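You operate a simulated robot arm through the tools that you are given. There is no shell and no other tool. Be economical: measure what you need, move in short steps, check, and stop when the job is done.

Carry out the task below with a simulated two-armed robot. There is one attempt and no reset: what you move stays moved.

TASK
On the top of the feeder shelf, fold the brown cloth in half and then in half again.

The check looks at the end state, three seconds after you hand in, the way a careful person would. Anything else that was tipped, shoved, dropped, spilled or broken makes it a failure. Flat cloth is picked up by pressing the open fingertips on it (5 to 10 N) and closing them slowly along it; thin cloth reads only 2 to 8 mm in the jaws.

THE ROBOT
Two 7-joint arms with two-finger parallel grippers on one trunk, on a base that drives. Base frame: it is fixed to the floor where the robot stands at the start and does not move with it; the origin is under the middle of the robot, x ahead of it, y to its left, z up. Readings come in mm, rad, newtons and seconds.
The left shoulder is at the start at [70, 163, 1270], the right one opposite. Places, roughly: top of the feeder shelf [700, -100, 1000]. Payload 3.43 kg a hand.
The tool frame of a hand sits at the grasp point between the pads (the TCP): z along the fingers, y along the line on which they close. The tips reach 34 mm beyond it. Largest opening 128 mm; finger width 24, thickness 12; the body of the gripper, 48 by 130 mm, starts 96 mm behind the TCP.
Orientation is that of the tool frame in the base frame, as a unit quaternion [w, x, y, z]. With the fingers straight down and closing along the base's y, the tool's x points along the base's -x, its y along +y and its z along -z.

THE INTERFACE
- The arms move only by the tool apply_moves. It takes "left_commands", "right_commands" or both (then of equal length, played together; a hand with none holds still); each is a list of rows, each a list of 7 numbers: the opening in per cent of the stroke, from 0 (shut) to 100 (fully open), then the shift along the base's x, y, z in mm, then the turn, a rotation vector about the base's x, y, z in rad. In form: [[fingers, x, y, z, wx, wy, wz], ...]. A call has 1 to 12 rows; each row is the pose to reach, as a shift and turn from the pose commanded when the call began. Each row takes 0.2 s and may step no farther than 50 mm and 0.15 rad from the row before; otherwise, or with a gripper value out of range, the whole call is refused. A pose out of reach is approached as far as the arm can. The call stops where the force on the tool passes 40 N (or 10 N more than at its start, if that is more) or the arm is blocked; 0.2 s more then pass. Each finger travels about 153 mm/s and halts on what it meets, pressing with about 44 N; the grip force reading is that of the motor and also rises with nothing between the fingers. The clock runs only during rows and for 0.2 s after the last one: add rows that repeat a pose to give the fingers time. It gives the time, the measured TCP pose, the force on the tool (base axes), the opening and the grip force at its end, in the units of the frame above (readings bear some noise).
- Cameras (640 x 400 px; columns grow to the right, rows downward): "scene" is now at [134.8, -0.6, 1487.2]; the picture's right is [-0.00, -1.00, 0.00], its down [-0.68, 0.00, -0.73] and it looks along [0.73, -0.00, -0.68] (base axes); focal length 283 px, centre (320, 200). "left" rides on the left gripper at [76, 11, -160] in its tool frame; the picture's right is [-0.15, 0.99, 0.00], its down [-0.88, -0.13, -0.46] and it looks along [-0.45, -0.07, 0.89] (tool axes); focal length 234 px, centre (320, 200). "right" rides on the right gripper at [76, -11, -160] in its tool frame; the picture's right is [0.15, 0.99, 0.00], its down [-0.88, 0.13, -0.46] and it looks along [-0.45, 0.07, 0.89] (tool axes); focal length 234 px, centre (320, 200). There is no depth. A picture from a camera that has moved, and an enlarged one, comes with that camera's place and axes in the base frame and with its lens.
- grab_frame(camera): a new picture of that camera. No time passes.
- move_column(by): slides the trunk up (or, below 0, down) by that many mm; the arms and the scene camera ride with it, the base frame stays. It gives what a move gives, with no picture.
- drive_base(legs): drives the robot by 1 to 6 legs, each [ahead, left, turn to the left] in mm, mm and rad, along the robot's own axes; the way and the turn of a leg run together, so that a leg with both is an arc; at most 1500 mm and 3.142 rad a leg. The arms and the cameras ride along, it lands a little off, and it stops where it bumps. It gives what a move gives.
- pan_tilt(pan, tilt): turns the head with the scene camera to pan (to the left, within 1.501 rad either way) and tilt (down, from -0.506 to 1.204), counted from straight ahead of the robot. It gives what a move gives.
- inspect(camera, box): a new picture of the part [left, top, right, bottom] of that camera's present view, enlarged. No time passes.
- close_job(): hands the job in; it is judged then, once.

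Go step by step. Nothing tells you exact positions but the pictures and the camera data: compare them with the known pose of the tool, close in by small moves and look again before you grip or let go. The budget is 120 turns and 100 pictures, counting those below and the enlarged ones. Unless the task says otherwise, let go and move clear before handing in.

The tools are called by a JSON object that holds its "method" and its "body". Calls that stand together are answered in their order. apply_moves: Moves the arms, as the interface text tells. Its arguments: {"type":"object","properties":{"left_commands":{"type":"array"},"right_commands":{"type":"array"}},"required":[]} The other tools are called the same way: move_column (by) slides the trunk up or down; drive_base (legs) drives the base; pan_tilt (pan, tilt) turns the head that bears the scene camera; grab_frame (camera) takes a picture; inspect (camera, box) takes an enlarged picture of a part of a camera's view; close_job () hands the job in.

At the start:

```text
time_s: 0.0
left_tool_pos: [502.5, 136.4, 1192.7]
left_tcp_rot: [0.001, 0.0, 1.0, 0.001]
left_contact_force: [-0.3, 0.1, -0.5]
left_width: 128.0
left_gripper_force: 0.1
right_tool_pos: [442.9, -274.8, 1155.6]
right_tcp_rot: [0.0, 0.0, 1.0, 0.0]
right_contact_force: [-0.6, 0.1, 0.9]
right_width: 128.1
right_gripper_force: 0.1
trunk travel left (down, up): [-750.0, 190.0]
robot x, y, heading: [2.9, -2.2, 0.003]
head pan, tilt: [-0.005, 0.752]
```

scene: 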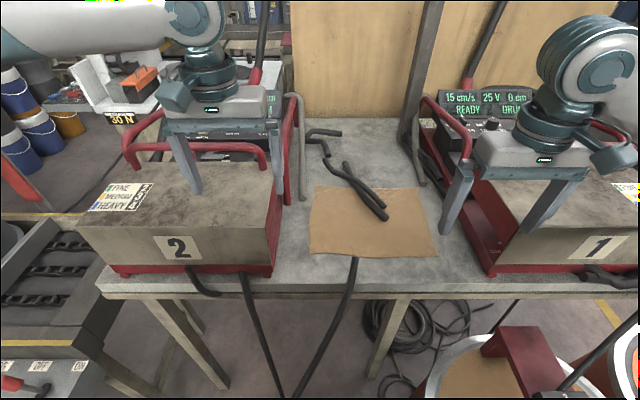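
right: 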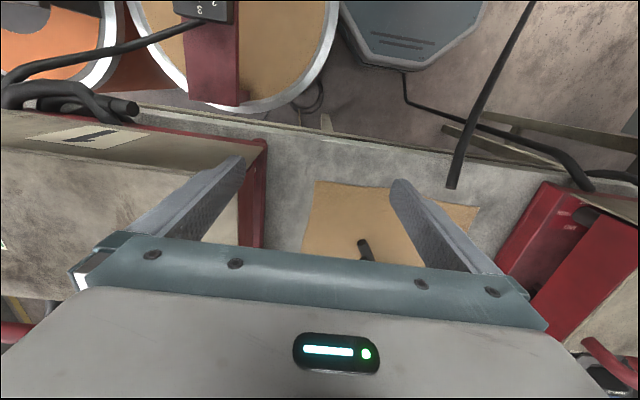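
left: 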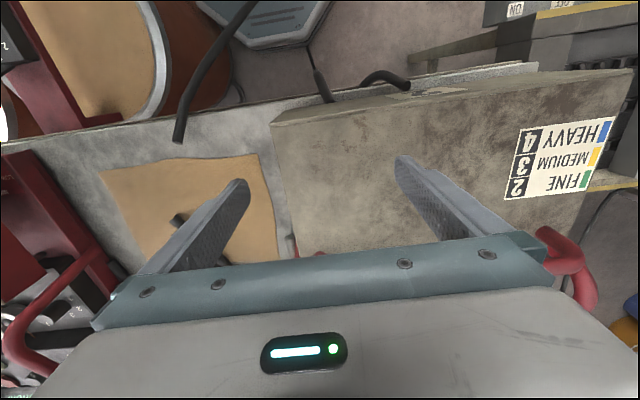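

I see a brown cloth lying between two wire-feeder boxes with dark cables or rods at its far edge, possibly on top of it. I'll look closer before I move.

{"method": "inspect", "body": {"camera": "scene", "box": [260, 100, 480, 300]}}

{"method": "inspect", "body": {"camera": "left", "box": [60, 60, 340, 300]}}

{"method": "inspect", "body": {"camera": "right", "box": [240, 90, 540, 290]}}

```text
2.00 times, centred on (370, 200) of scene
camera zoom: at [134.8, -0.6, 1487.2], right [0.0, -1.0, 0.0], down [-0.68, 0.0, -0.73], along [0.73, 0.0, -0.68], focal length 567 px, centre (220, 200)
```

zoom: 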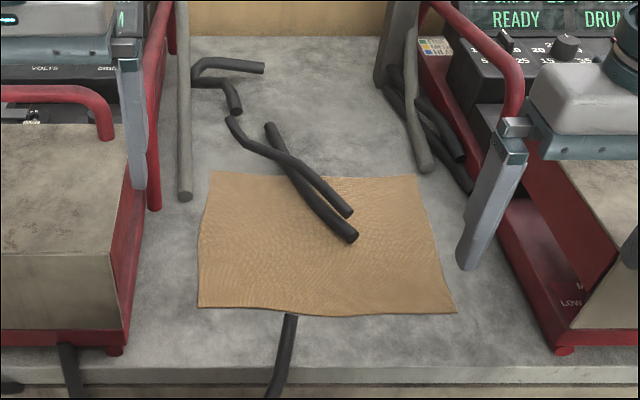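

```text
1.67 times, centred on (200, 180) of left
camera zoom: at [426.7, 147.5, 1352.0], right [0.15, 0.99, 0.0], down [0.88, -0.13, 0.46], along [0.45, -0.07, -0.89], focal length 390 px, centre (520, 233)
```

zoom: 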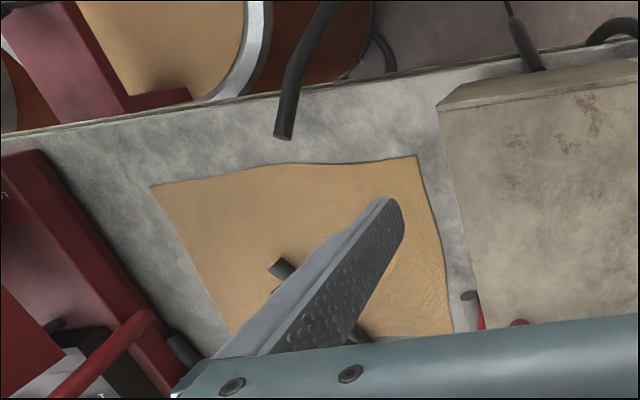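

```text
2.00 times, centred on (390, 190) of right
camera zoom: at [367.3, -286.9, 1315.1], right [-0.15, 0.99, 0.0], down [0.88, 0.13, 0.46], along [0.45, 0.07, -0.89], focal length 468 px, centre (180, 220)
```

zoom: 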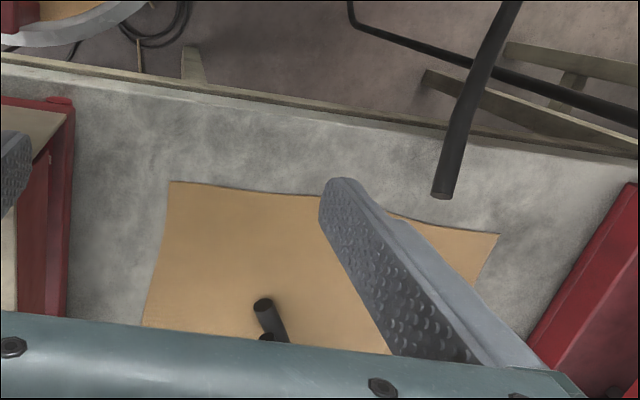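

The shelf top is at about z≈955 and the cloth spans about x 520–770, y −285–20. Two cable stubs lie on or hover over its far half, so I'll zoom in on those.

{"method": "inspect", "body": {"camera": "scene", "box": [320, 140, 420, 230]}}

{"method": "apply_moves", "body": {"left_commands": [[100, -20, -20, 0, 0, 0, 0], [100, -40, -50, 0, 0, 0, 0], [100, -60, -80, 0, 0, 0, 0], [100, -80, -110, 0, 0, 0, 0], [100, -80, -150, 0, 0, 0, 0], [100, -80, -190, 0, 0, 0, 0]]}}

```text
4.44 times, centred on (370, 185) of scene
camera zoom: at [134.8, -0.6, 1487.2], right [0.0, -1.0, 0.0], down [-0.68, 0.0, -0.73], along [0.73, 0.0, -0.68], focal length 1259 px, centre (98, 267)
```

zoom: 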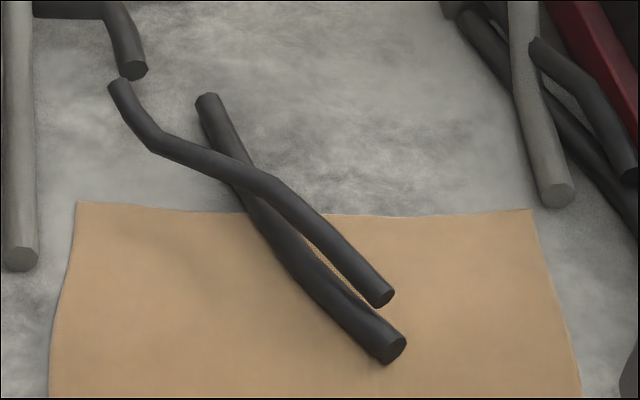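

```text
time_s: 1.4
left_tool_pos: [421.0, -54.8, 1192.6]
left_tcp_rot: [0.0, -0.001, 1.0, 0.001]
left_contact_force: [-0.4, -0.5, 0.1]
left_width: 128.0
left_gripper_force: 0.1
right_tool_pos: [442.3, -277.5, 1154.0]
right_tcp_rot: [0.0, 0.0, 1.0, 0.001]
right_contact_force: [-0.3, -0.5, -0.2]
right_width: 127.8
right_gripper_force: 0.0
trunk travel left (down, up): [-750.0, 190.0]
robot x, y, heading: [0.2, -1.6, -0.002]
head pan, tilt: [-0.005, 0.752]
```

{"method": "grab_frame", "body": {"camera": "left"}}

{"method": "grab_frame", "body": {"camera": "scene"}}

```text
92 pictures are left
camera left: at [345.5, -45.0, 1351.7], right [0.15, 0.99, 0.0], down [0.88, -0.13, 0.46], along [0.45, -0.06, -0.89], focal length 234 px, centre (320, 200)
```

left: 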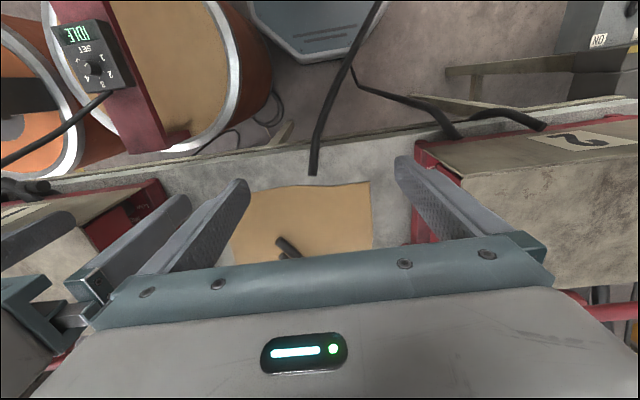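

```text
91 pictures are left
camera scene: at [134.9, -3.2, 1487.2], right [0.0, -1.0, 0.0], down [-0.68, 0.0, -0.73], along [0.73, 0.0, -0.68], focal length 283 px, centre (320, 200)
```

scene: 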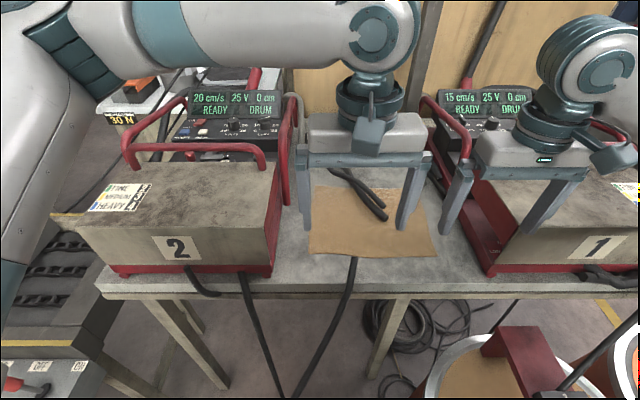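

Next I'll move the left hand forward over the far side so its camera can see the stubs and I can tell how high they sit.

{"method": "apply_moves", "body": {"left_commands": [[100, 45, 0, 5, 0, 0, 0], [100, 90, 0, 10, 0, 0, 0], [100, 135, 0, 15, 0, 0, 0], [100, 180, 0, 20, 0, 0, 0], [100, 225, 0, 25, 0, 0, 0], [100, 270, 0, 30, 0, 0, 0], [100, 315, 0, 35, 0, 0, 0], [100, 360, 0, 40, 0, 0, 0]]}}

{"method": "grab_frame", "body": {"camera": "left"}}

```text
time_s: 3.2
left_tool_pos: [755.2, -50.7, 1222.0]
left_tcp_rot: [0.002, 0.002, 1.0, 0.0]
left_contact_force: [0.6, -0.1, -0.4]
left_width: 128.0
left_gripper_force: 0.1
left hand out of reach, approached as far as the arm can: row 8
right_tool_pos: [441.7, -277.1, 1156.2]
right_tcp_rot: [0.0, 0.001, 1.0, 0.001]
right_contact_force: [0.2, 0.6, -1.3]
right_width: 128.0
right_gripper_force: 0.1
trunk travel left (down, up): [-750.0, 190.0]
robot x, y, heading: [0.2, -3.0, -0.001]
head pan, tilt: [-0.005, 0.752]
```

```text
90 pictures are left
camera left: at [679.3, -40.4, 1381.7], right [0.15, 0.99, 0.0], down [0.88, -0.13, 0.46], along [0.45, -0.07, -0.89], focal length 234 px, centre (320, 200)
```

left: 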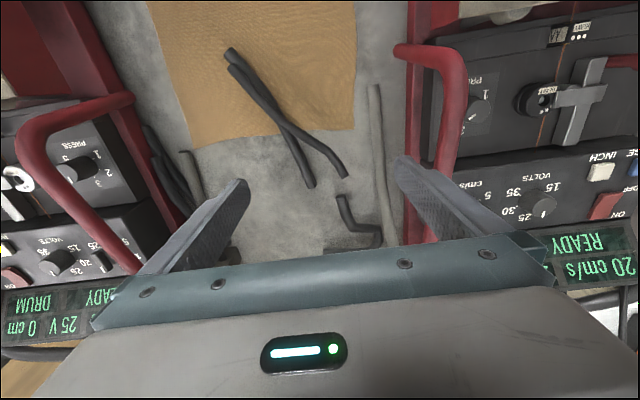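

{"method": "inspect", "body": {"camera": "left", "box": [170, 20, 410, 250]}}

```text
1.74 times, centred on (290, 135) of left
camera zoom: at [679.3, -40.4, 1381.7], right [0.15, 0.99, 0.0], down [0.88, -0.13, 0.46], along [0.45, -0.07, -0.89], focal length 407 px, centre (372, 313)
```

zoom: 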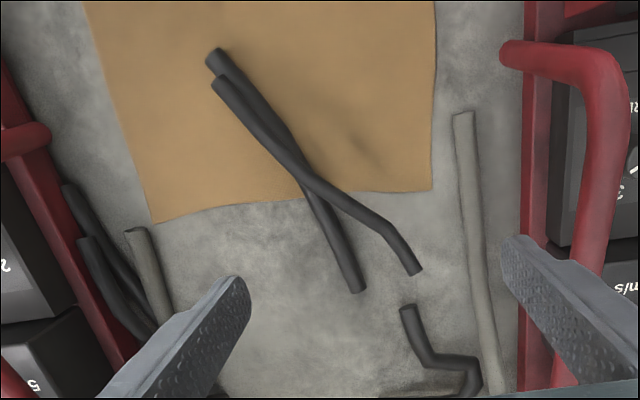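

The rods sit very near cloth height. I'll bring the left hand back, tilt it and look along the surface to see whether they touch.

{"method": "apply_moves", "body": {"left_commands": [[100, -40, -10, 0, 0, 0, 0], [100, -80, -20, 0, 0, -0.145, 0], [100, -120, -40, 0, 0, -0.29, 0], [100, -160, -60, 0, 0, -0.435, 0], [100, -190, -70, -30, 0, -0.58, 0], [100, -200, -80, -70, 0, -0.725, 0], [100, -210, -80, -110, 0, -0.87, 0], [100, -210, -80, -150, 0, -0.87, 0]]}}

{"method": "grab_frame", "body": {"camera": "left"}}

```text
time_s: 5.0
left_tool_pos: [548.1, -127.6, 1073.0]
left_tcp_rot: [0.421, -0.001, 0.907, 0.0]
left_contact_force: [0.4, 0.3, -0.4]
left_width: 128.0
left_gripper_force: 0.1
right_tool_pos: [442.4, -276.6, 1155.6]
right_tcp_rot: [-0.001, 0.0, 1.0, 0.0]
right_contact_force: [-0.1, 0.2, -0.4]
right_width: 127.9
right_gripper_force: 0.0
trunk travel left (down, up): [-750.0, 190.0]
robot x, y, heading: [-1.0, 0.6, -0.001]
head pan, tilt: [-0.005, 0.752]
```

```text
88 pictures are left
camera left: at [376.4, -116.7, 1117.5], right [0.09, 0.99, 0.11], down [0.22, -0.13, 0.97], along [0.97, -0.07, -0.23], focal length 234 px, centre (320, 200)
```

left: 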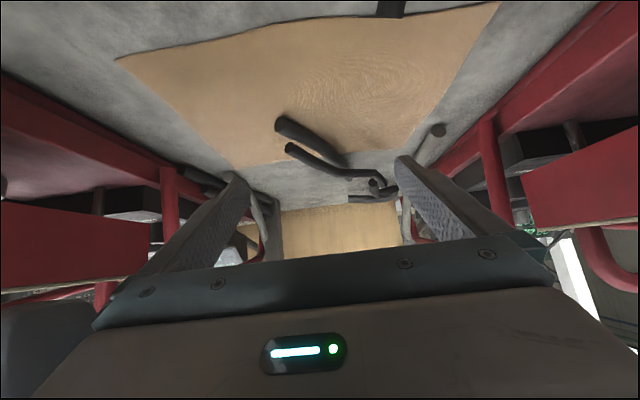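

{"method": "inspect", "body": {"camera": "left", "box": [220, 80, 480, 220]}}

{"method": "inspect", "body": {"camera": "left", "box": [260, 100, 370, 190]}}

```text
2.46 times, centred on (350, 150) of left
camera zoom: at [376.4, -116.7, 1117.5], right [0.09, 0.99, 0.11], down [0.22, -0.13, 0.97], along [0.97, -0.07, -0.23], focal length 576 px, centre (246, 323)
```

zoom: 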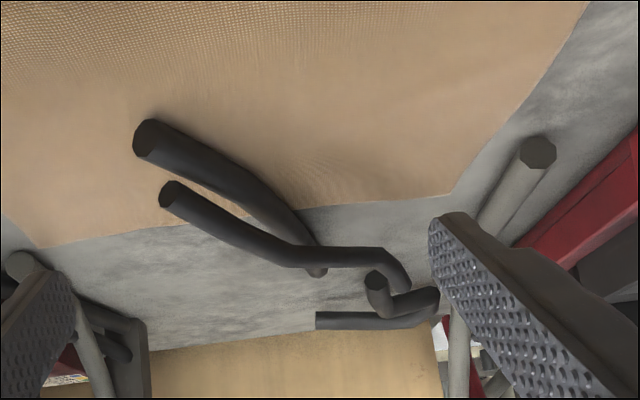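

```text
4.44 times, centred on (315, 145) of left
camera zoom: at [376.4, -116.7, 1117.5], right [0.09, 0.99, 0.11], down [0.22, -0.13, 0.97], along [0.97, -0.07, -0.23], focal length 1041 px, centre (342, 444)
```

zoom: 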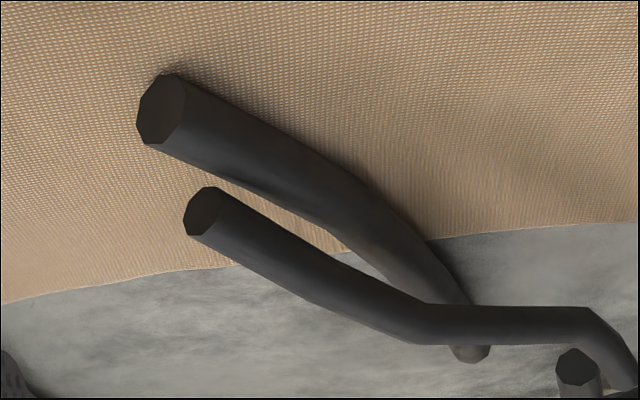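

Rod A seems to touch the cloth and the others look like fixed cable scenery. I'll plan to pull the far edge out from under them toward me, watching that they don't move. First I'll level the left hand and yaw both hands so they close along x.

{"method": "apply_moves", "body": {"left_commands": [[100, 0, 10, 30, 0, 0.145, 0], [100, 0, 25, 60, 0, 0.29, 0], [100, 0, 40, 80, 0, 0.435, 0], [100, 0, 55, 90, 0, 0.58, 0], [100, 0, 70, 100, 0, 0.725, 0], [100, 0, 80, 100, 0, 0.872, 0]], "right_commands": [[100, 0, 0, 0, 0, 0, -0.143], [100, 0, 0, 0, 0, 0, -0.286], [100, 0, 0, 0, 0, 0, -0.429], [100, 0, 0, 0, 0, 0, -0.572], [100, 0, 0, 0, 0, 0, -0.715], [100, 0, 0, 0, 0, 0, -0.858]]}}

{"method": "apply_moves", "body": {"left_commands": [[100, 0, 0, 0, 0, 0, 0.143], [100, 0, 0, 0, 0, 0, 0.286], [100, 0, 0, 0, 0, 0, 0.429], [100, 0, 0, 0, 0, 0, 0.572], [100, 0, 0, 0, 0, 0, 0.715], [100, 0, 0, 0, 0, 0, 0.858], [100, 0, 0, 0, 0, 0, 1.0], [100, 0, 0, 0, 0, 0, 1.143], [100, 0, 0, 0, 0, 0, 1.286], [100, 0, 0, 0, 0, 0, 1.429], [100, 0, 0, 0, 0, 0, 1.571]], "right_commands": [[100, 0, 0, 0, 0, 0, -0.143], [100, 0, 0, 0, 0, 0, -0.286], [100, 0, 0, 0, 0, 0, -0.429], [100, 0, 0, 0, 0, 0, -0.572], [100, 0, 0, 0, 0, 0, -0.713], [100, 20, 0, 0, 0, 0, -0.713], [100, 60, 10, 0, 0, 0, -0.713], [100, 100, 10, 0, 0, 0, -0.713], [100, 140, 10, 0, 0, 0, -0.713], [100, 180, 10, 0, 0, 0, -0.713], [100, 220, 10, 0, 0, 0, -0.713]]}}

{"method": "grab_frame", "body": {"camera": "scene"}}

```text
time_s: 6.4
left_tool_pos: [546.7, -46.5, 1171.7]
left_tcp_rot: [-0.003, 0.0, 1.0, -0.001]
left_contact_force: [0.5, -0.2, 0.5]
left_width: 128.1
left_gripper_force: 0.0
right_tool_pos: [444.2, -274.5, 1156.2]
right_tcp_rot: [0.0, 0.417, 0.909, 0.0]
right_contact_force: [-0.3, 0.0, 0.4]
right_width: 128.0
right_gripper_force: 0.2
trunk travel left (down, up): [-750.0, 190.0]
robot x, y, heading: [0.7, -0.3, 0.002]
head pan, tilt: [-0.005, 0.752]
```

```text
time_s: 8.8
left_tool_pos: [539.8, -58.2, 1173.6]
left_tcp_rot: [-0.001, -0.683, 0.731, 0.003]
left_contact_force: [0.3, 1.0, 1.7]
left_width: 127.8
left_gripper_force: 0.0
left hand out of reach, approached as far as the arm can: row 11
right_tool_pos: [662.4, -265.7, 1155.7]
right_tcp_rot: [0.0, 0.707, 0.707, 0.0]
right_contact_force: [0.1, 0.4, 0.7]
right_width: 128.0
right_gripper_force: 0.3
trunk travel left (down, up): [-750.0, 190.0]
robot x, y, heading: [3.5, -0.1, -0.001]
head pan, tilt: [-0.005, 0.752]
```

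```text
85 pictures are left
camera scene: at [134.3, -0.5, 1487.5], right [0.0, -1.0, 0.0], down [-0.68, 0.0, -0.73], along [0.73, 0.0, -0.68], focal length 283 px, centre (320, 200)
```

scene: 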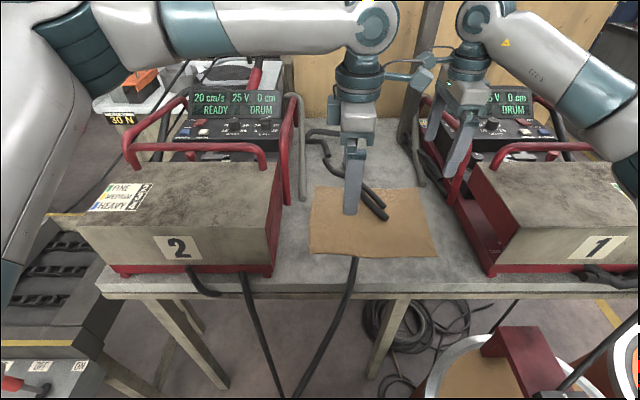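

The left hand is near its limit because the cloth is centred at y≈−130. Shifting the base right would help, so I'll check the floor first.

{"method": "pan_tilt", "body": {"pan": -0.5, "tilt": 1.2}}

{"method": "grab_frame", "body": {"camera": "scene"}}

```text
time_s: 9.7
left_tool_pos: [539.2, -59.9, 1170.1]
left_tcp_rot: [-0.005, -0.681, 0.733, 0.004]
left_contact_force: [0.0, 0.1, 0.2]
left_width: 128.1
left_gripper_force: 0.1
right_tool_pos: [662.4, -266.2, 1155.2]
right_tcp_rot: [-0.001, 0.707, 0.707, 0.0]
right_contact_force: [0.3, -0.2, -0.2]
right_width: 127.9
right_gripper_force: 0.0
trunk travel left (down, up): [-750.0, 190.0]
robot x, y, heading: [3.0, 0.7, 0.008]
head pan, tilt: [-0.499, 1.201]
```

```text
84 pictures are left
camera scene: at [102.0, -26.8, 1455.6], right [-0.48, -0.88, 0.0], down [-0.82, 0.45, -0.36], along [0.32, -0.17, -0.93], focal length 283 px, centre (320, 200)
```

scene: 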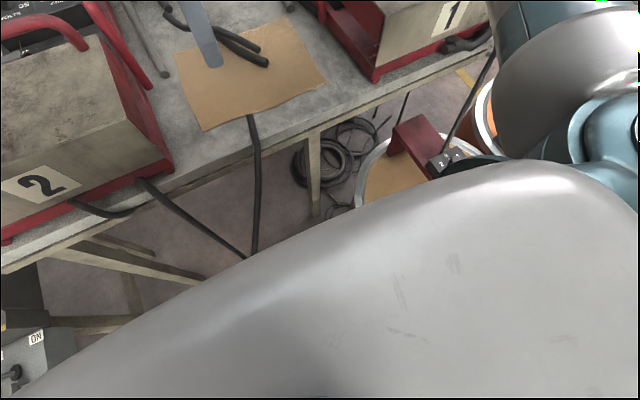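

Turning the base slightly right (about 0.2 rad) centres the cloth without translating near the drum. I'll raise both hands clear first.

{"method": "apply_moves", "body": {"left_commands": [[100, 0, 0, 30, 0, 0, -0.05], [100, 0, 10, 60, 0, 0, -0.1], [100, 0, 20, 90, 0, 0, -0.15], [100, 0, 30, 120, 0, 0, -0.2]], "right_commands": [[100, 0, 0, 30, 0, 0, 0], [100, -20, 10, 60, 0, 0, 0], [100, -40, 20, 90, 0, 0, 0], [100, -60, 20, 120, 0, 0, 0]]}}

{"method": "drive_base", "body": {"legs": [[0, 0, -0.2]]}}

{"method": "pan_tilt", "body": {"pan": 0, "tilt": 0.8}}

{"method": "grab_frame", "body": {"camera": "scene"}}

```text
time_s: 10.7
left_tool_pos: [539.2, -24.6, 1290.0]
left_tcp_rot: [0.003, -0.606, 0.795, 0.004]
left_contact_force: [-0.2, 0.0, 0.2]
left_width: 128.2
left_gripper_force: 0.1
right_tool_pos: [597.7, -245.7, 1276.6]
right_tcp_rot: [0.0, 0.708, 0.707, 0.002]
right_contact_force: [-0.4, 0.4, -0.3]
right_width: 128.0
right_gripper_force: 0.0
trunk travel left (down, up): [-750.0, 190.0]
robot x, y, heading: [4.0, -0.4, 0.007]
head pan, tilt: [-0.499, 1.201]
```

```text
time_s: 11.9
left_tool_pos: [526.0, -130.9, 1289.6]
left_tcp_rot: [0.002, -0.524, 0.852, 0.004]
left_contact_force: [-0.4, -0.8, 0.0]
left_width: 128.1
left_gripper_force: 0.1
right_tool_pos: [539.8, -360.0, 1274.6]
right_tcp_rot: [0.001, 0.774, 0.633, 0.001]
right_contact_force: [-0.2, 0.2, 0.4]
right_width: 128.1
right_gripper_force: 0.1
trunk travel left (down, up): [-750.0, 190.0]
robot x, y, heading: [1.2, -1.0, -0.201]
head pan, tilt: [-0.499, 1.201]
```

```text
time_s: 12.8
left_tool_pos: [526.9, -130.9, 1289.8]
left_tcp_rot: [0.002, -0.524, 0.852, 0.005]
left_contact_force: [-0.1, -0.6, 0.0]
left_width: 127.9
left_gripper_force: 0.0
right_tool_pos: [539.6, -360.0, 1274.3]
right_tcp_rot: [0.0, 0.775, 0.633, 0.0]
right_contact_force: [-0.1, -0.5, -0.6]
right_width: 128.1
right_gripper_force: 0.0
trunk travel left (down, up): [-750.0, 190.0]
robot x, y, heading: [-5.5, 0.0, -0.205]
head pan, tilt: [0.0, 0.799]
```

```text
83 pictures are left
camera scene: at [130.2, -25.9, 1483.3], right [-0.2, -0.98, 0.0], down [-0.7, 0.14, -0.7], along [0.68, -0.14, -0.72], focal length 283 px, centre (320, 200)
```

scene: 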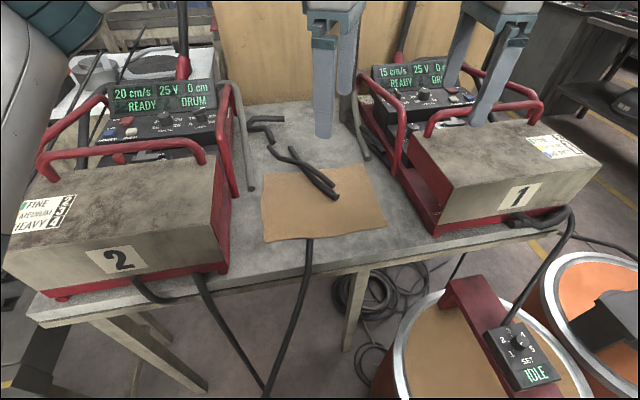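

{"method": "apply_moves", "body": {"left_commands": [[100, 34, 20, 0, 0, 0, 0.08], [100, 68, 40, 0, 0, 0, 0.16], [100, 102, 60, 0, 0, 0, 0.24], [100, 136, 80, -30, 0, 0, 0.32], [100, 170, 100, -60, 0, 0, 0.4], [100, 204, 116, -90, 0, 0, 0.468]], "right_commands": [[100, 30, 25, 0, 0, 0, 0.04], [100, 60, 50, 0, 0, 0, 0.08], [100, 95, 75, 0, 0, 0, 0.12], [100, 125, 95, -30, 0, 0, 0.16], [100, 160, 105, -60, 0, 0, 0.2], [100, 190, 105, -75, 0, 0, 0.2]]}}

{"method": "grab_frame", "body": {"camera": "left"}}

{"method": "grab_frame", "body": {"camera": "right"}}

{"method": "grab_frame", "body": {"camera": "scene"}}

```text
time_s: 14.2
left_tool_pos: [731.8, -13.3, 1197.1]
left_tcp_rot: [-0.001, 0.708, -0.707, -0.005]
left_contact_force: [0.7, -0.1, -1.0]
left_width: 128.0
left_gripper_force: 0.0
right_tool_pos: [732.3, -253.6, 1200.2]
right_tcp_rot: [0.0, 0.707, 0.707, -0.001]
right_contact_force: [-0.3, 0.2, -0.1]
right_width: 128.1
right_gripper_force: 0.0
trunk travel left (down, up): [-750.0, 190.0]
robot x, y, heading: [-0.3, 0.3, -0.197]
head pan, tilt: [0.0, 0.799]
```

```text
82 pictures are left
camera left: at [722.6, -90.7, 1355.3], right [-0.99, 0.15, 0.01], down [0.13, 0.88, 0.46], along [0.06, 0.46, -0.89], focal length 234 px, centre (320, 200)
```

left: 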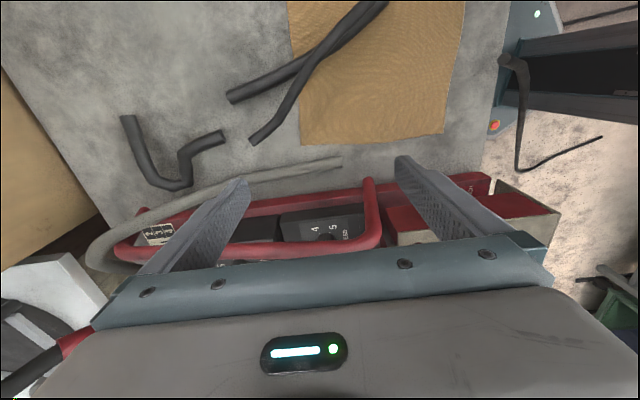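

```text
81 pictures are left
camera right: at [721.5, -177.5, 1359.4], right [0.99, 0.15, 0.0], down [0.13, -0.88, 0.46], along [0.07, -0.45, -0.89], focal length 234 px, centre (320, 200)
```

right: 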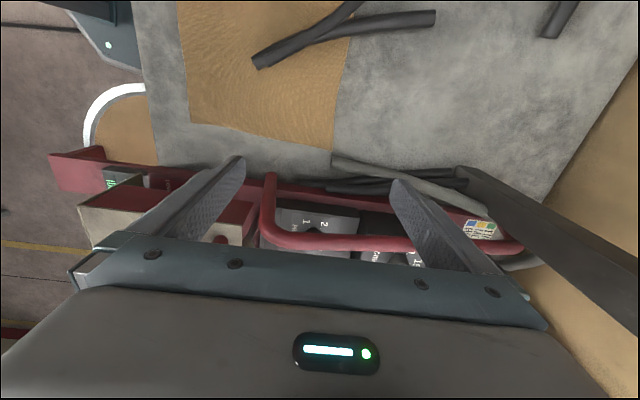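

```text
80 pictures are left
camera scene: at [132.4, -24.7, 1483.2], right [-0.2, -0.98, 0.0], down [-0.7, 0.14, -0.7], along [0.68, -0.14, -0.72], focal length 283 px, centre (320, 200)
```

scene: 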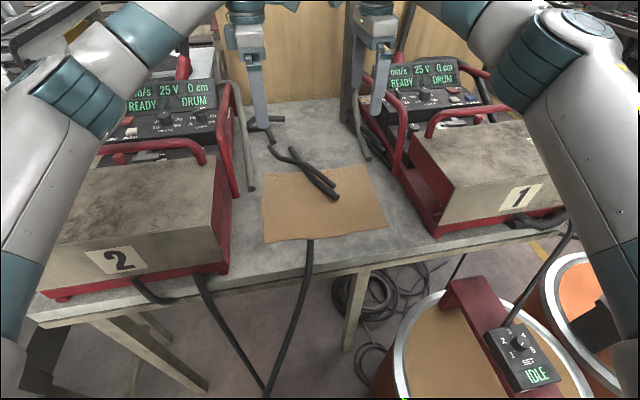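

The corners come out at far-left (765,2), far-right (761,−279), near-left (527,24) and near-right (520,−270). I'll bring both hands down just above the far edge with a narrow opening.

{"method": "apply_moves", "body": {"left_commands": [[60, 8, -2, -45, 0, 0, 0], [40, 16, -4, -90, 0, 0, 0], [24, 24, -5, -130, 0, 0, 0], [24, 25, -5, -165, 0, 0, 0], [24, 25, -5, -180, 0, 0, 0]], "right_commands": [[60, 8, 2, -45, 0, 0, 0], [40, 16, 4, -90, 0, 0, 0], [24, 22, 4, -130, 0, 0, 0], [24, 22, 4, -165, 0, 0, 0], [24, 22, 4, -183, 0, 0, 0]]}}

{"method": "grab_frame", "body": {"camera": "left"}}

{"method": "grab_frame", "body": {"camera": "right"}}

{"method": "inspect", "body": {"camera": "scene", "box": [220, 80, 420, 260]}}

```text
time_s: 15.4
left_tool_pos: [757.6, -8.5, 1092.3]
left_tcp_rot: [-0.03, 0.711, -0.701, 0.033]
left_contact_force: [-7.3, -3.0, -18.1]
left_width: 30.6
left_gripper_force: 0.2
right_tool_pos: [737.2, -243.5, 1035.6]
right_tcp_rot: [0.008, 0.706, 0.708, 0.006]
right_contact_force: [2.6, 0.0, 0.7]
right_width: 30.9
right_gripper_force: 0.0
trunk travel left (down, up): [-750.0, 190.0]
robot x, y, heading: [-0.8, -1.5, -0.194]
head pan, tilt: [0.0, 0.799]
```

```text
79 pictures are left
camera left: at [733.1, -85.0, 1250.2], right [-0.99, 0.13, -0.09], down [0.08, 0.88, 0.46], along [0.14, 0.45, -0.88], focal length 234 px, centre (320, 200)
```

left: 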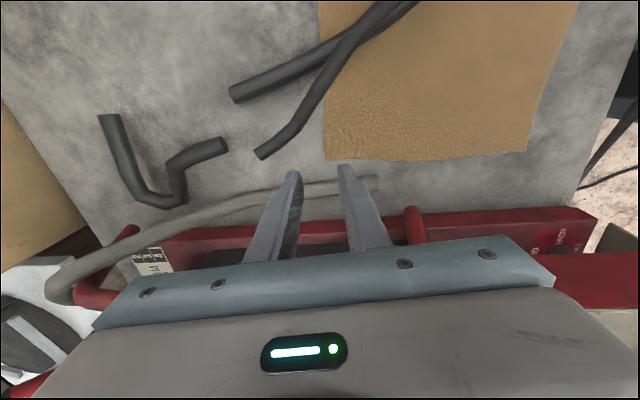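

```text
78 pictures are left
camera right: at [722.8, -168.2, 1194.4], right [0.99, 0.15, 0.02], down [0.12, -0.88, 0.46], along [0.09, -0.45, -0.89], focal length 234 px, centre (320, 200)
```

right: 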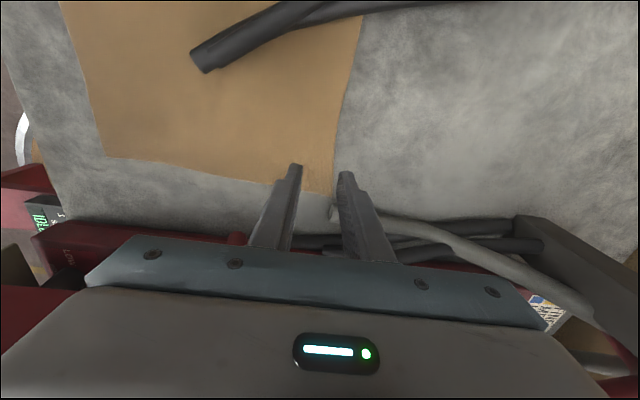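

```text
2.22 times, centred on (320, 170) of scene
camera zoom: at [105.2, -20.8, 1491.7], right [-0.19, -0.98, 0.0], down [-0.69, 0.14, -0.71], along [0.7, -0.14, -0.7], focal length 630 px, centre (320, 267)
```

zoom: 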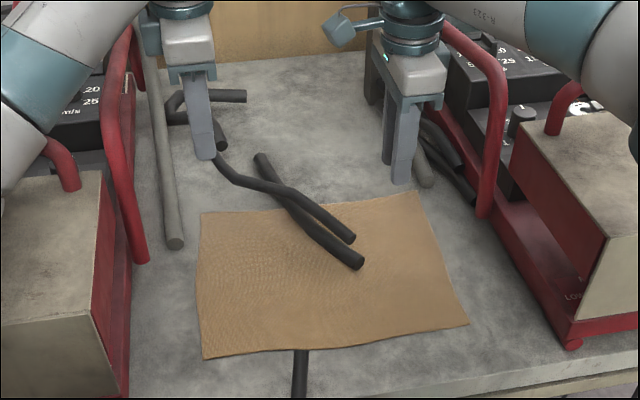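

The left forearm seems to have met box 2's handle. I'll back up straight away and check.

{"method": "apply_moves", "body": {"left_commands": [[24, -10, 0, 40, 0, 0, 0], [24, -20, 0, 85, 0, 0, 0], [24, -25, 0, 130, 0, 0, 0], [24, -30, 0, 170, 0, 0, 0]], "right_commands": [[24, 0, 0, 40, 0, 0, 0], [24, 0, 0, 85, 0, 0, 0], [24, -10, 0, 130, 0, 0, 0], [24, -10, 0, 165, 0, 0, 0]]}}

{"method": "grab_frame", "body": {"camera": "scene"}}

```text
time_s: 16.4
left_tool_pos: [724.6, -22.5, 1188.4]
left_tcp_rot: [0.002, -0.707, 0.708, 0.007]
left_contact_force: [-0.3, -0.1, 0.3]
left_width: 30.6
left_gripper_force: 0.0
right_tool_pos: [738.9, -252.0, 1181.0]
right_tcp_rot: [0.0, 0.708, 0.706, 0.001]
right_contact_force: [0.7, 0.2, 0.3]
right_width: 30.8
right_gripper_force: 0.0
trunk travel left (down, up): [-750.0, 190.0]
robot x, y, heading: [-2.0, 1.4, -0.201]
head pan, tilt: [0.0, 0.799]
```

```text
76 pictures are left
camera scene: at [127.6, -27.6, 1483.0], right [-0.2, -0.98, 0.0], down [-0.7, 0.14, -0.7], along [0.68, -0.14, -0.72], focal length 283 px, centre (320, 200)
```

scene: 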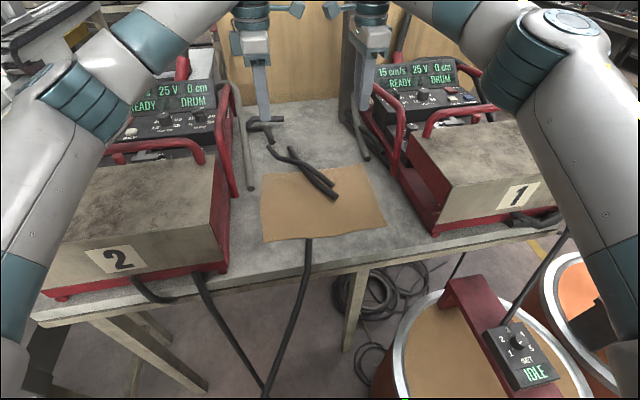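

Nothing moved. I'll raise the trunk so the forearms slope down over the boxes.

{"method": "move_column", "body": {"by": 185}}

{"method": "apply_moves", "body": {"left_commands": [[24, 10, 2, -45, 0, 0, 0], [24, 20, 3, -90, 0, 0, 0], [24, 30, 4, -135, 0, 0, 0], [24, 32, 4, -180, 0, 0, 0], [24, 32, 4, -210, 0, 0, 0], [24, 32, 4, -240, 0, 0, 0]], "right_commands": [[24, 5, 2, -45, 0, 0, 0], [24, 10, 2, -90, 0, 0, 0], [24, 15, 2, -135, 0, 0, 0], [24, 16, 2, -180, 0, 0, 0], [24, 16, 2, -210, 0, 0, 0], [24, 16, 2, -235, 0, 0, 0]]}}

{"method": "grab_frame", "body": {"camera": "scene"}}

```text
time_s: 18.4
left_tool_pos: [727.7, -20.3, 1373.5]
left_tcp_rot: [-0.002, 0.707, -0.707, -0.006]
left_contact_force: [-0.1, 1.0, -0.3]
left_width: 30.7
left_gripper_force: 0.1
right_tool_pos: [741.4, -250.7, 1364.7]
right_tcp_rot: [0.0, 0.707, 0.707, -0.001]
right_contact_force: [-0.1, 0.3, 0.3]
right_width: 30.8
right_gripper_force: 0.0
trunk travel left (down, up): [-935.0, 5.0]
robot x, y, heading: [2.8, -1.2, -0.196]
head pan, tilt: [0.0, 0.799]
```

```text
time_s: 19.9
left_tool_pos: [760.7, -17.9, 1133.6]
left_tcp_rot: [-0.001, 0.707, -0.707, -0.005]
left_contact_force: [-0.5, 0.8, 1.2]
left_width: 30.6
left_gripper_force: 0.0
right_tool_pos: [755.5, -248.8, 1127.8]
right_tcp_rot: [-0.001, 0.706, 0.708, 0.0]
right_contact_force: [-1.0, -0.7, -0.2]
right_width: 30.7
right_gripper_force: 0.0
trunk travel left (down, up): [-935.0, 5.0]
robot x, y, heading: [-1.5, 0.7, -0.197]
head pan, tilt: [0.0, 0.799]
```

```text
75 pictures are left
camera scene: at [130.8, -26.1, 1668.4], right [-0.2, -0.98, 0.0], down [-0.7, 0.14, -0.7], along [0.68, -0.14, -0.72], focal length 283 px, centre (320, 200)
```

scene: 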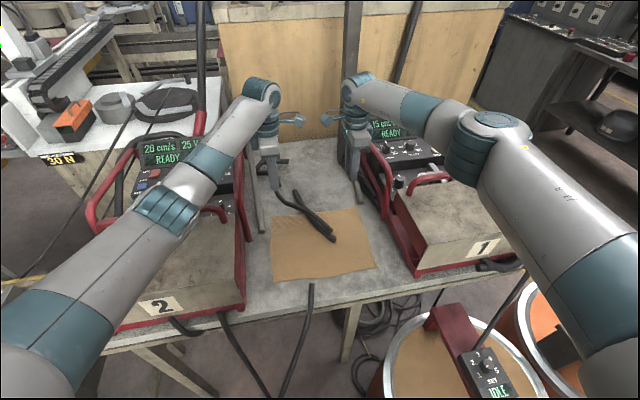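

{"method": "apply_moves", "body": {"left_commands": [[24, 0, 0, -25, 0, 0, 0], [24, 0, 0, -50, 0, 0, 0], [24, 0, 0, -75, 0, 0, 0]], "right_commands": [[24, 0, 0, -25, 0, 0, 0], [24, 0, 0, -50, 0, 0, 0], [24, 0, 0, -70, 0, 0, 0]]}}

{"method": "grab_frame", "body": {"camera": "scene"}}

```text
time_s: 20.6
left_tool_pos: [760.0, -16.0, 1058.3]
left_tcp_rot: [-0.001, 0.707, -0.707, -0.005]
left_contact_force: [0.9, 0.3, 0.0]
left_width: 30.7
left_gripper_force: 0.1
right_tool_pos: [757.8, -247.1, 1060.1]
right_tcp_rot: [0.001, 0.707, 0.707, 0.0]
right_contact_force: [0.0, -0.1, 0.3]
right_width: 30.7
right_gripper_force: 0.2
trunk travel left (down, up): [-935.0, 5.0]
robot x, y, heading: [2.4, 0.3, -0.198]
head pan, tilt: [0.0, 0.799]
```

```text
74 pictures are left
camera scene: at [130.4, -26.0, 1668.4], right [-0.2, -0.98, 0.0], down [-0.7, 0.14, -0.7], along [0.68, -0.14, -0.72], focal length 283 px, centre (320, 200)
```

scene: 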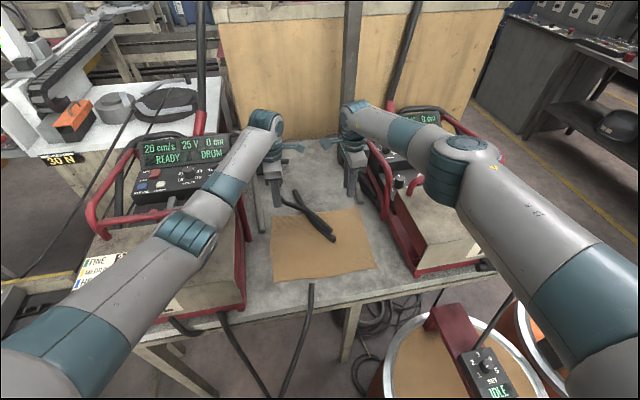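

{"method": "apply_moves", "body": {"left_commands": [[24, 0, -2, -15, 0, 0, 0], [24, 0, -2, -30, 0, 0, 0], [24, 0, -2, -43, 0, 0, 0]], "right_commands": [[24, 0, -3, -15, 0, 0, 0], [24, 0, -3, -30, 0, 0, 0], [24, 0, -3, -45, 0, 0, 0]]}}

{"method": "grab_frame", "body": {"camera": "left"}}

{"method": "grab_frame", "body": {"camera": "right"}}

```text
time_s: 21.4
left_tool_pos: [758.8, -18.6, 1016.1]
left_tcp_rot: [-0.001, 0.708, -0.707, -0.005]
left_contact_force: [0.3, 0.2, -0.9]
left_width: 30.7
left_gripper_force: 0.1
right_tool_pos: [758.0, -250.6, 1014.8]
right_tcp_rot: [0.0, 0.708, 0.707, 0.0]
right_contact_force: [1.0, -0.7, -0.3]
right_width: 30.9
right_gripper_force: 0.1
trunk travel left (down, up): [-935.0, 5.0]
robot x, y, heading: [2.2, -0.1, -0.2]
head pan, tilt: [0.0, 0.799]
```

```text
73 pictures are left
camera left: at [748.5, -96.6, 1175.0], right [-0.99, 0.15, 0.01], down [0.13, 0.88, 0.46], along [0.06, 0.46, -0.89], focal length 234 px, centre (320, 200)
```

left: 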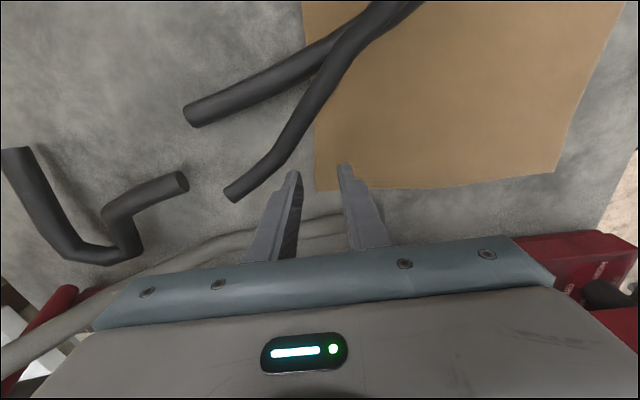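

```text
72 pictures are left
camera right: at [747.3, -175.1, 1174.1], right [0.99, 0.15, 0.0], down [0.13, -0.88, 0.46], along [0.07, -0.45, -0.89], focal length 234 px, centre (320, 200)
```

right: 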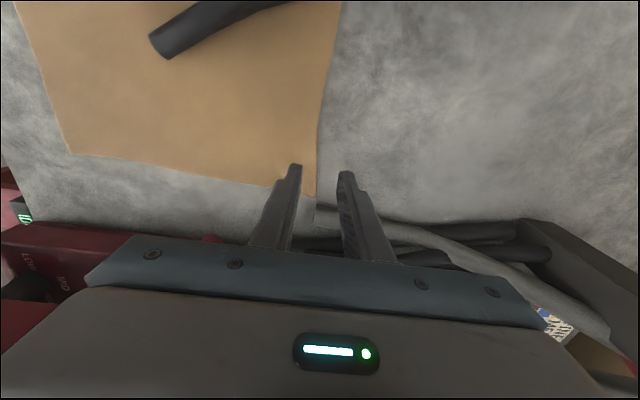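

Both hands straddle the far edge well. I'll descend to contact in small steps.

{"method": "apply_moves", "body": {"left_commands": [[24, 0, 0, -12, 0, 0, 0], [24, 0, 0, -20, 0, 0, 0], [24, 0, 0, -23, 0, 0, 0], [24, 0, 0, -23, 0, 0, 0]], "right_commands": [[24, 0, 0, -12, 0, 0, 0], [24, 0, 0, -20, 0, 0, 0], [24, 0, 0, -22, 0, 0, 0], [24, 0, 0, -22, 0, 0, 0]]}}

```text
time_s: 22.4
left_tool_pos: [759.1, -19.8, 993.1]
left_tcp_rot: [-0.002, 0.707, -0.707, -0.005]
left_contact_force: [0.1, 0.5, 0.2]
left_width: 30.7
left_gripper_force: 0.2
right_tool_pos: [755.7, -251.5, 994.0]
right_tcp_rot: [0.001, 0.707, 0.707, 0.001]
right_contact_force: [0.2, -0.1, 0.2]
right_width: 30.9
right_gripper_force: 0.0
trunk travel left (down, up): [-935.0, 5.0]
robot x, y, heading: [0.4, -0.5, -0.202]
head pan, tilt: [0.0, 0.799]
```

{"method": "apply_moves", "body": {"left_commands": [[24, 0, 0, -3, 0, 0, 0], [24, 0, 0, -3, 0, 0, 0]], "right_commands": [[24, 0, 0, -3, 0, 0, 0], [24, 0, 0, -3, 0, 0, 0]]}}

{"method": "apply_moves", "body": {"left_commands": [[24, 0, 0, -2, 0, 0, 0], [24, 0, 0, -2, 0, 0, 0]], "right_commands": [[24, 0, 0, -2, 0, 0, 0], [24, 0, 0, -2, 0, 0, 0]]}}

```text
time_s: 23.1
left_tool_pos: [758.1, -19.1, 988.8]
left_tcp_rot: [0.001, -0.707, 0.707, 0.006]
left_contact_force: [0.2, -0.2, -0.4]
left_width: 30.8
left_gripper_force: 0.0
right_tool_pos: [754.3, -251.7, 990.3]
right_tcp_rot: [0.0, 0.707, 0.707, 0.0]
right_contact_force: [0.1, -0.8, 0.9]
right_width: 30.5
right_gripper_force: 0.1
right hand out of reach, approached as far as the arm can: row 1, 2
trunk travel left (down, up): [-935.0, 5.0]
robot x, y, heading: [-2.3, 3.8, -0.198]
head pan, tilt: [0.0, 0.799]
```

```text
time_s: 23.6
left_tool_pos: [757.2, -19.1, 987.2]
left_tcp_rot: [0.002, -0.707, 0.707, 0.006]
left_contact_force: [0.1, 0.0, 0.9]
left_width: 30.8
left_gripper_force: 0.0
right_tool_pos: [754.6, -250.6, 990.2]
right_tcp_rot: [0.0, 0.707, 0.707, 0.0]
right_contact_force: [-0.5, 0.8, -0.2]
right_width: 30.7
right_gripper_force: 0.0
trunk travel left (down, up): [-935.0, 5.0]
robot x, y, heading: [0.2, 0.4, -0.203]
head pan, tilt: [0.0, 0.799]
```

The right hand hits its reach limit. I'll lift a little, lower the trunk by 60 and try again.

{"method": "apply_moves", "body": {"left_commands": [[24, 0, 0, 40, 0, 0, 0], [24, 0, 0, 75, 0, 0, 0]], "right_commands": [[24, 0, 0, 40, 0, 0, 0], [24, 0, 0, 75, 0, 0, 0]]}}

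{"method": "move_column", "body": {"by": -60}}

{"method": "apply_moves", "body": {"left_commands": [[24, 0, 0, -8, 0, 0, 0], [24, 0, 0, -14, 0, 0, 0], [24, 0, 0, -17, 0, 0, 0], [24, 0, 0, -17, 0, 0, 0]], "right_commands": [[24, 0, 0, -8, 0, 0, 0], [24, 0, 0, -15, 0, 0, 0], [24, 0, 0, -18, 0, 0, 0], [24, 0, 0, -18, 0, 0, 0]]}}

```text
time_s: 24.2
left_tool_pos: [755.7, -20.6, 1063.8]
left_tcp_rot: [-0.002, 0.708, -0.706, -0.005]
left_contact_force: [0.5, -0.1, -0.1]
left_width: 30.7
left_gripper_force: 0.1
right_tool_pos: [771.1, -252.0, 1061.3]
right_tcp_rot: [-0.001, 0.706, 0.708, 0.0]
right_contact_force: [0.0, -0.3, -0.6]
right_width: 30.7
right_gripper_force: 0.0
right hand out of reach, approached as far as the arm can: row 1, 2
trunk travel left (down, up): [-935.0, 5.0]
robot x, y, heading: [-1.6, 0.9, -0.2]
head pan, tilt: [0.0, 0.799]
```

```text
time_s: 25.2
left_tool_pos: [757.8, -20.6, 1023.2]
left_tcp_rot: [-0.008, 0.708, -0.706, 0.004]
left_contact_force: [-0.1, 0.4, 0.5]
left_width: 30.7
left_gripper_force: 0.0
right_tool_pos: [765.3, -251.5, 1007.8]
right_tcp_rot: [0.001, 0.707, 0.707, 0.002]
right_contact_force: [-1.3, 0.0, 0.4]
right_width: 30.5
right_gripper_force: 0.0
trunk travel left (down, up): [-875.0, 65.0]
robot x, y, heading: [0.8, 5.8, -0.201]
head pan, tilt: [0.0, 0.799]
```

```text
time_s: 26.2
left_tool_pos: [768.4, -11.5, 1015.2]
left_tcp_rot: [-0.012, 0.709, -0.705, 0.012]
left_contact_force: [0.1, 0.2, 0.5]
left_width: 30.6
left_gripper_force: 0.1
right_tool_pos: [765.7, -245.8, 989.7]
right_tcp_rot: [0.003, 0.707, 0.707, -0.002]
right_contact_force: [0.3, -1.0, -0.1]
right_width: 30.6
right_gripper_force: 0.1
trunk travel left (down, up): [-875.0, 65.0]
robot x, y, heading: [-0.2, 2.7, -0.199]
head pan, tilt: [0.0, 0.799]
```

The left forearm is touching again at that trunk height. I'll come up 35 for a compromise.

{"method": "move_column", "body": {"by": 35}}

{"method": "grab_frame", "body": {"camera": "scene"}}

```text
time_s: 27.0
left_tool_pos: [752.8, -20.8, 1019.4]
left_tcp_rot: [0.001, -0.707, 0.708, 0.005]
left_contact_force: [0.5, 1.4, -0.5]
left_width: 30.8
left_gripper_force: 0.0
right_tool_pos: [767.2, -253.8, 1017.6]
right_tcp_rot: [0.0, 0.707, 0.707, 0.0]
right_contact_force: [0.0, -0.2, 0.3]
right_width: 30.7
right_gripper_force: 0.1
trunk travel left (down, up): [-910.0, 30.0]
robot x, y, heading: [0.5, 0.0, -0.198]
head pan, tilt: [0.0, 0.799]
```

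```text
71 pictures are left
camera scene: at [127.9, -26.1, 1642.0], right [-0.2, -0.98, 0.0], down [-0.7, 0.14, -0.7], along [0.68, -0.14, -0.72], focal length 283 px, centre (320, 200)
```

scene: 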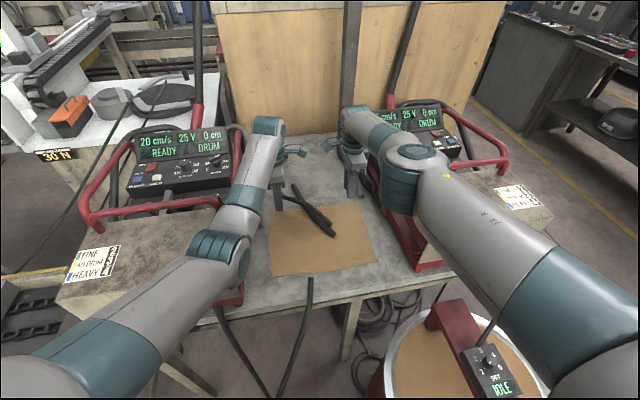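

{"method": "apply_moves", "body": {"left_commands": [[24, 2, 0, -12, 0, 0, 0], [24, 4, 0, -22, 0, 0, 0], [24, 4, 0, -30, 0, 0, 0], [24, 4, 0, -30, 0, 0, 0]], "right_commands": [[24, -4, 2, -12, 0, 0, 0], [24, -8, 2, -22, 0, 0, 0], [24, -8, 2, -29, 0, 0, 0], [24, -8, 2, -29, 0, 0, 0]]}}

```text
time_s: 28.0
left_tool_pos: [759.5, -19.7, 991.0]
left_tcp_rot: [0.002, -0.707, 0.707, 0.005]
left_contact_force: [-0.6, 0.2, -0.5]
left_width: 30.9
left_gripper_force: 0.0
right_tool_pos: [760.1, -250.7, 989.5]
right_tcp_rot: [0.0, 0.707, 0.707, 0.0]
right_contact_force: [-0.7, 1.0, -0.1]
right_width: 30.7
right_gripper_force: 0.1
trunk travel left (down, up): [-910.0, 30.0]
robot x, y, heading: [-1.3, 3.9, -0.197]
head pan, tilt: [0.0, 0.799]
```

{"method": "apply_moves", "body": {"left_commands": [[24, 0, 0, -3, 0, 0, 0], [24, 0, 0, -5, 0, 0, 0], [24, 0, 0, -5, 0, 0, 0]], "right_commands": [[24, 0, 0, -3, 0, 0, 0], [24, 0, 0, -5, 0, 0, 0], [24, 0, 0, -5, 0, 0, 0]]}}

{"method": "apply_moves", "body": {"left_commands": [[24, 0, 0, -2, 0, 0, 0], [24, 0, 0, -2, 0, 0, 0]], "right_commands": [[24, 0, 0, -2, 0, 0, 0], [24, 0, 0, -2, 0, 0, 0]]}}

{"method": "grab_frame", "body": {"camera": "left"}}

{"method": "grab_frame", "body": {"camera": "right"}}

```text
time_s: 28.8
left_tool_pos: [758.8, -20.6, 987.9]
left_tcp_rot: [0.001, -0.707, 0.707, 0.004]
left_contact_force: [-0.3, 0.0, -0.6]
left_width: 30.5
left_gripper_force: 0.1
right_tool_pos: [759.6, -250.6, 986.0]
right_tcp_rot: [0.0, 0.707, 0.707, 0.001]
right_contact_force: [-0.1, 0.2, 8.7]
right_width: 30.5
right_gripper_force: 0.1
trunk travel left (down, up): [-910.0, 30.0]
robot x, y, heading: [-0.5, 0.3, -0.205]
head pan, tilt: [0.0, 0.799]
```

```text
time_s: 29.4
left_tool_pos: [757.8, -20.5, 986.9]
left_tcp_rot: [-0.002, 0.708, -0.707, -0.005]
left_contact_force: [0.1, 0.5, -0.2]
left_width: 30.5
left_gripper_force: 0.1
right_tool_pos: [755.1, -243.9, 985.2]
right_tcp_rot: [-0.002, 0.702, 0.712, -0.001]
right_contact_force: [4.5, -6.9, 34.3]
right_width: 27.9
right_gripper_force: 0.0
right hand out of reach, approached as far as the arm can: row 1
trunk travel left (down, up): [-910.0, 30.0]
robot x, y, heading: [0.3, 1.5, -0.203]
head pan, tilt: [0.0, 0.799]
```

```text
70 pictures are left
camera left: at [746.1, -98.2, 1146.3], right [-0.99, 0.15, 0.0], down [0.13, 0.88, 0.46], along [0.06, 0.46, -0.89], focal length 234 px, centre (320, 200)
```

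left: 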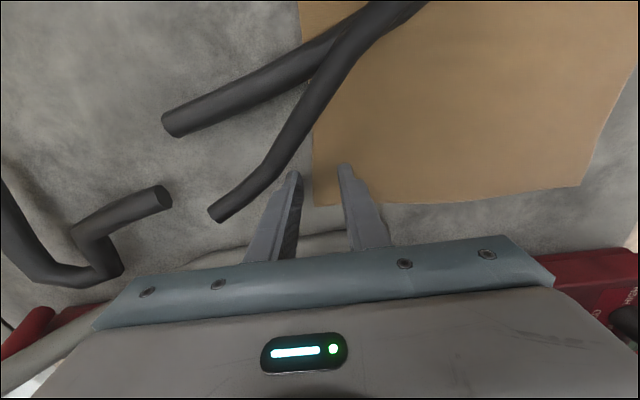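

```text
69 pictures are left
camera right: at [744.6, -168.9, 1144.8], right [0.99, 0.16, -0.01], down [0.15, -0.88, 0.45], along [0.07, -0.45, -0.89], focal length 234 px, centre (320, 200)
```

right: 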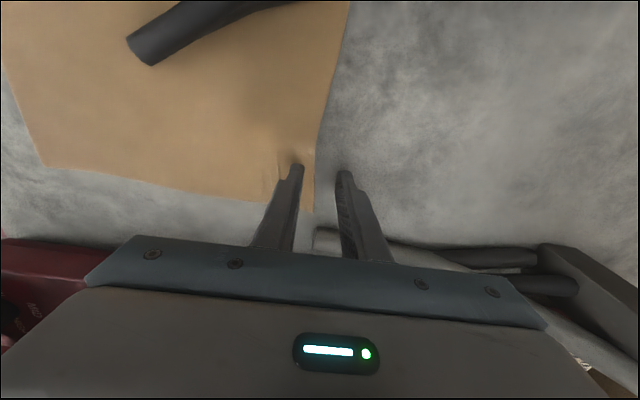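

Right has contact at about 986. I'll ease it up 2 mm and bring left down until it registers.

{"method": "apply_moves", "body": {"left_commands": [[24, 0, 0, -2, 0, 0, 0], [24, 0, 0, -2, 0, 0, 0]], "right_commands": [[24, 3, -2, 3, 0, 0, 0], [24, 3, -4, 2, 0, 0, 0]]}}

```text
time_s: 30.0
left_tool_pos: [758.8, -18.8, 985.5]
left_tcp_rot: [-0.002, 0.707, -0.707, -0.003]
left_contact_force: [-1.1, -0.8, 9.3]
left_width: 31.1
left_gripper_force: 0.5
right_tool_pos: [754.9, -253.0, 984.0]
right_tcp_rot: [0.0, 0.707, 0.707, 0.0]
right_contact_force: [-0.1, 3.7, 11.3]
right_width: 30.5
right_gripper_force: 0.0
right hand out of reach, approached as far as the arm can: row 1, 2
trunk travel left (down, up): [-910.0, 30.0]
robot x, y, heading: [-0.5, -1.5, -0.201]
head pan, tilt: [0.0, 0.799]
```

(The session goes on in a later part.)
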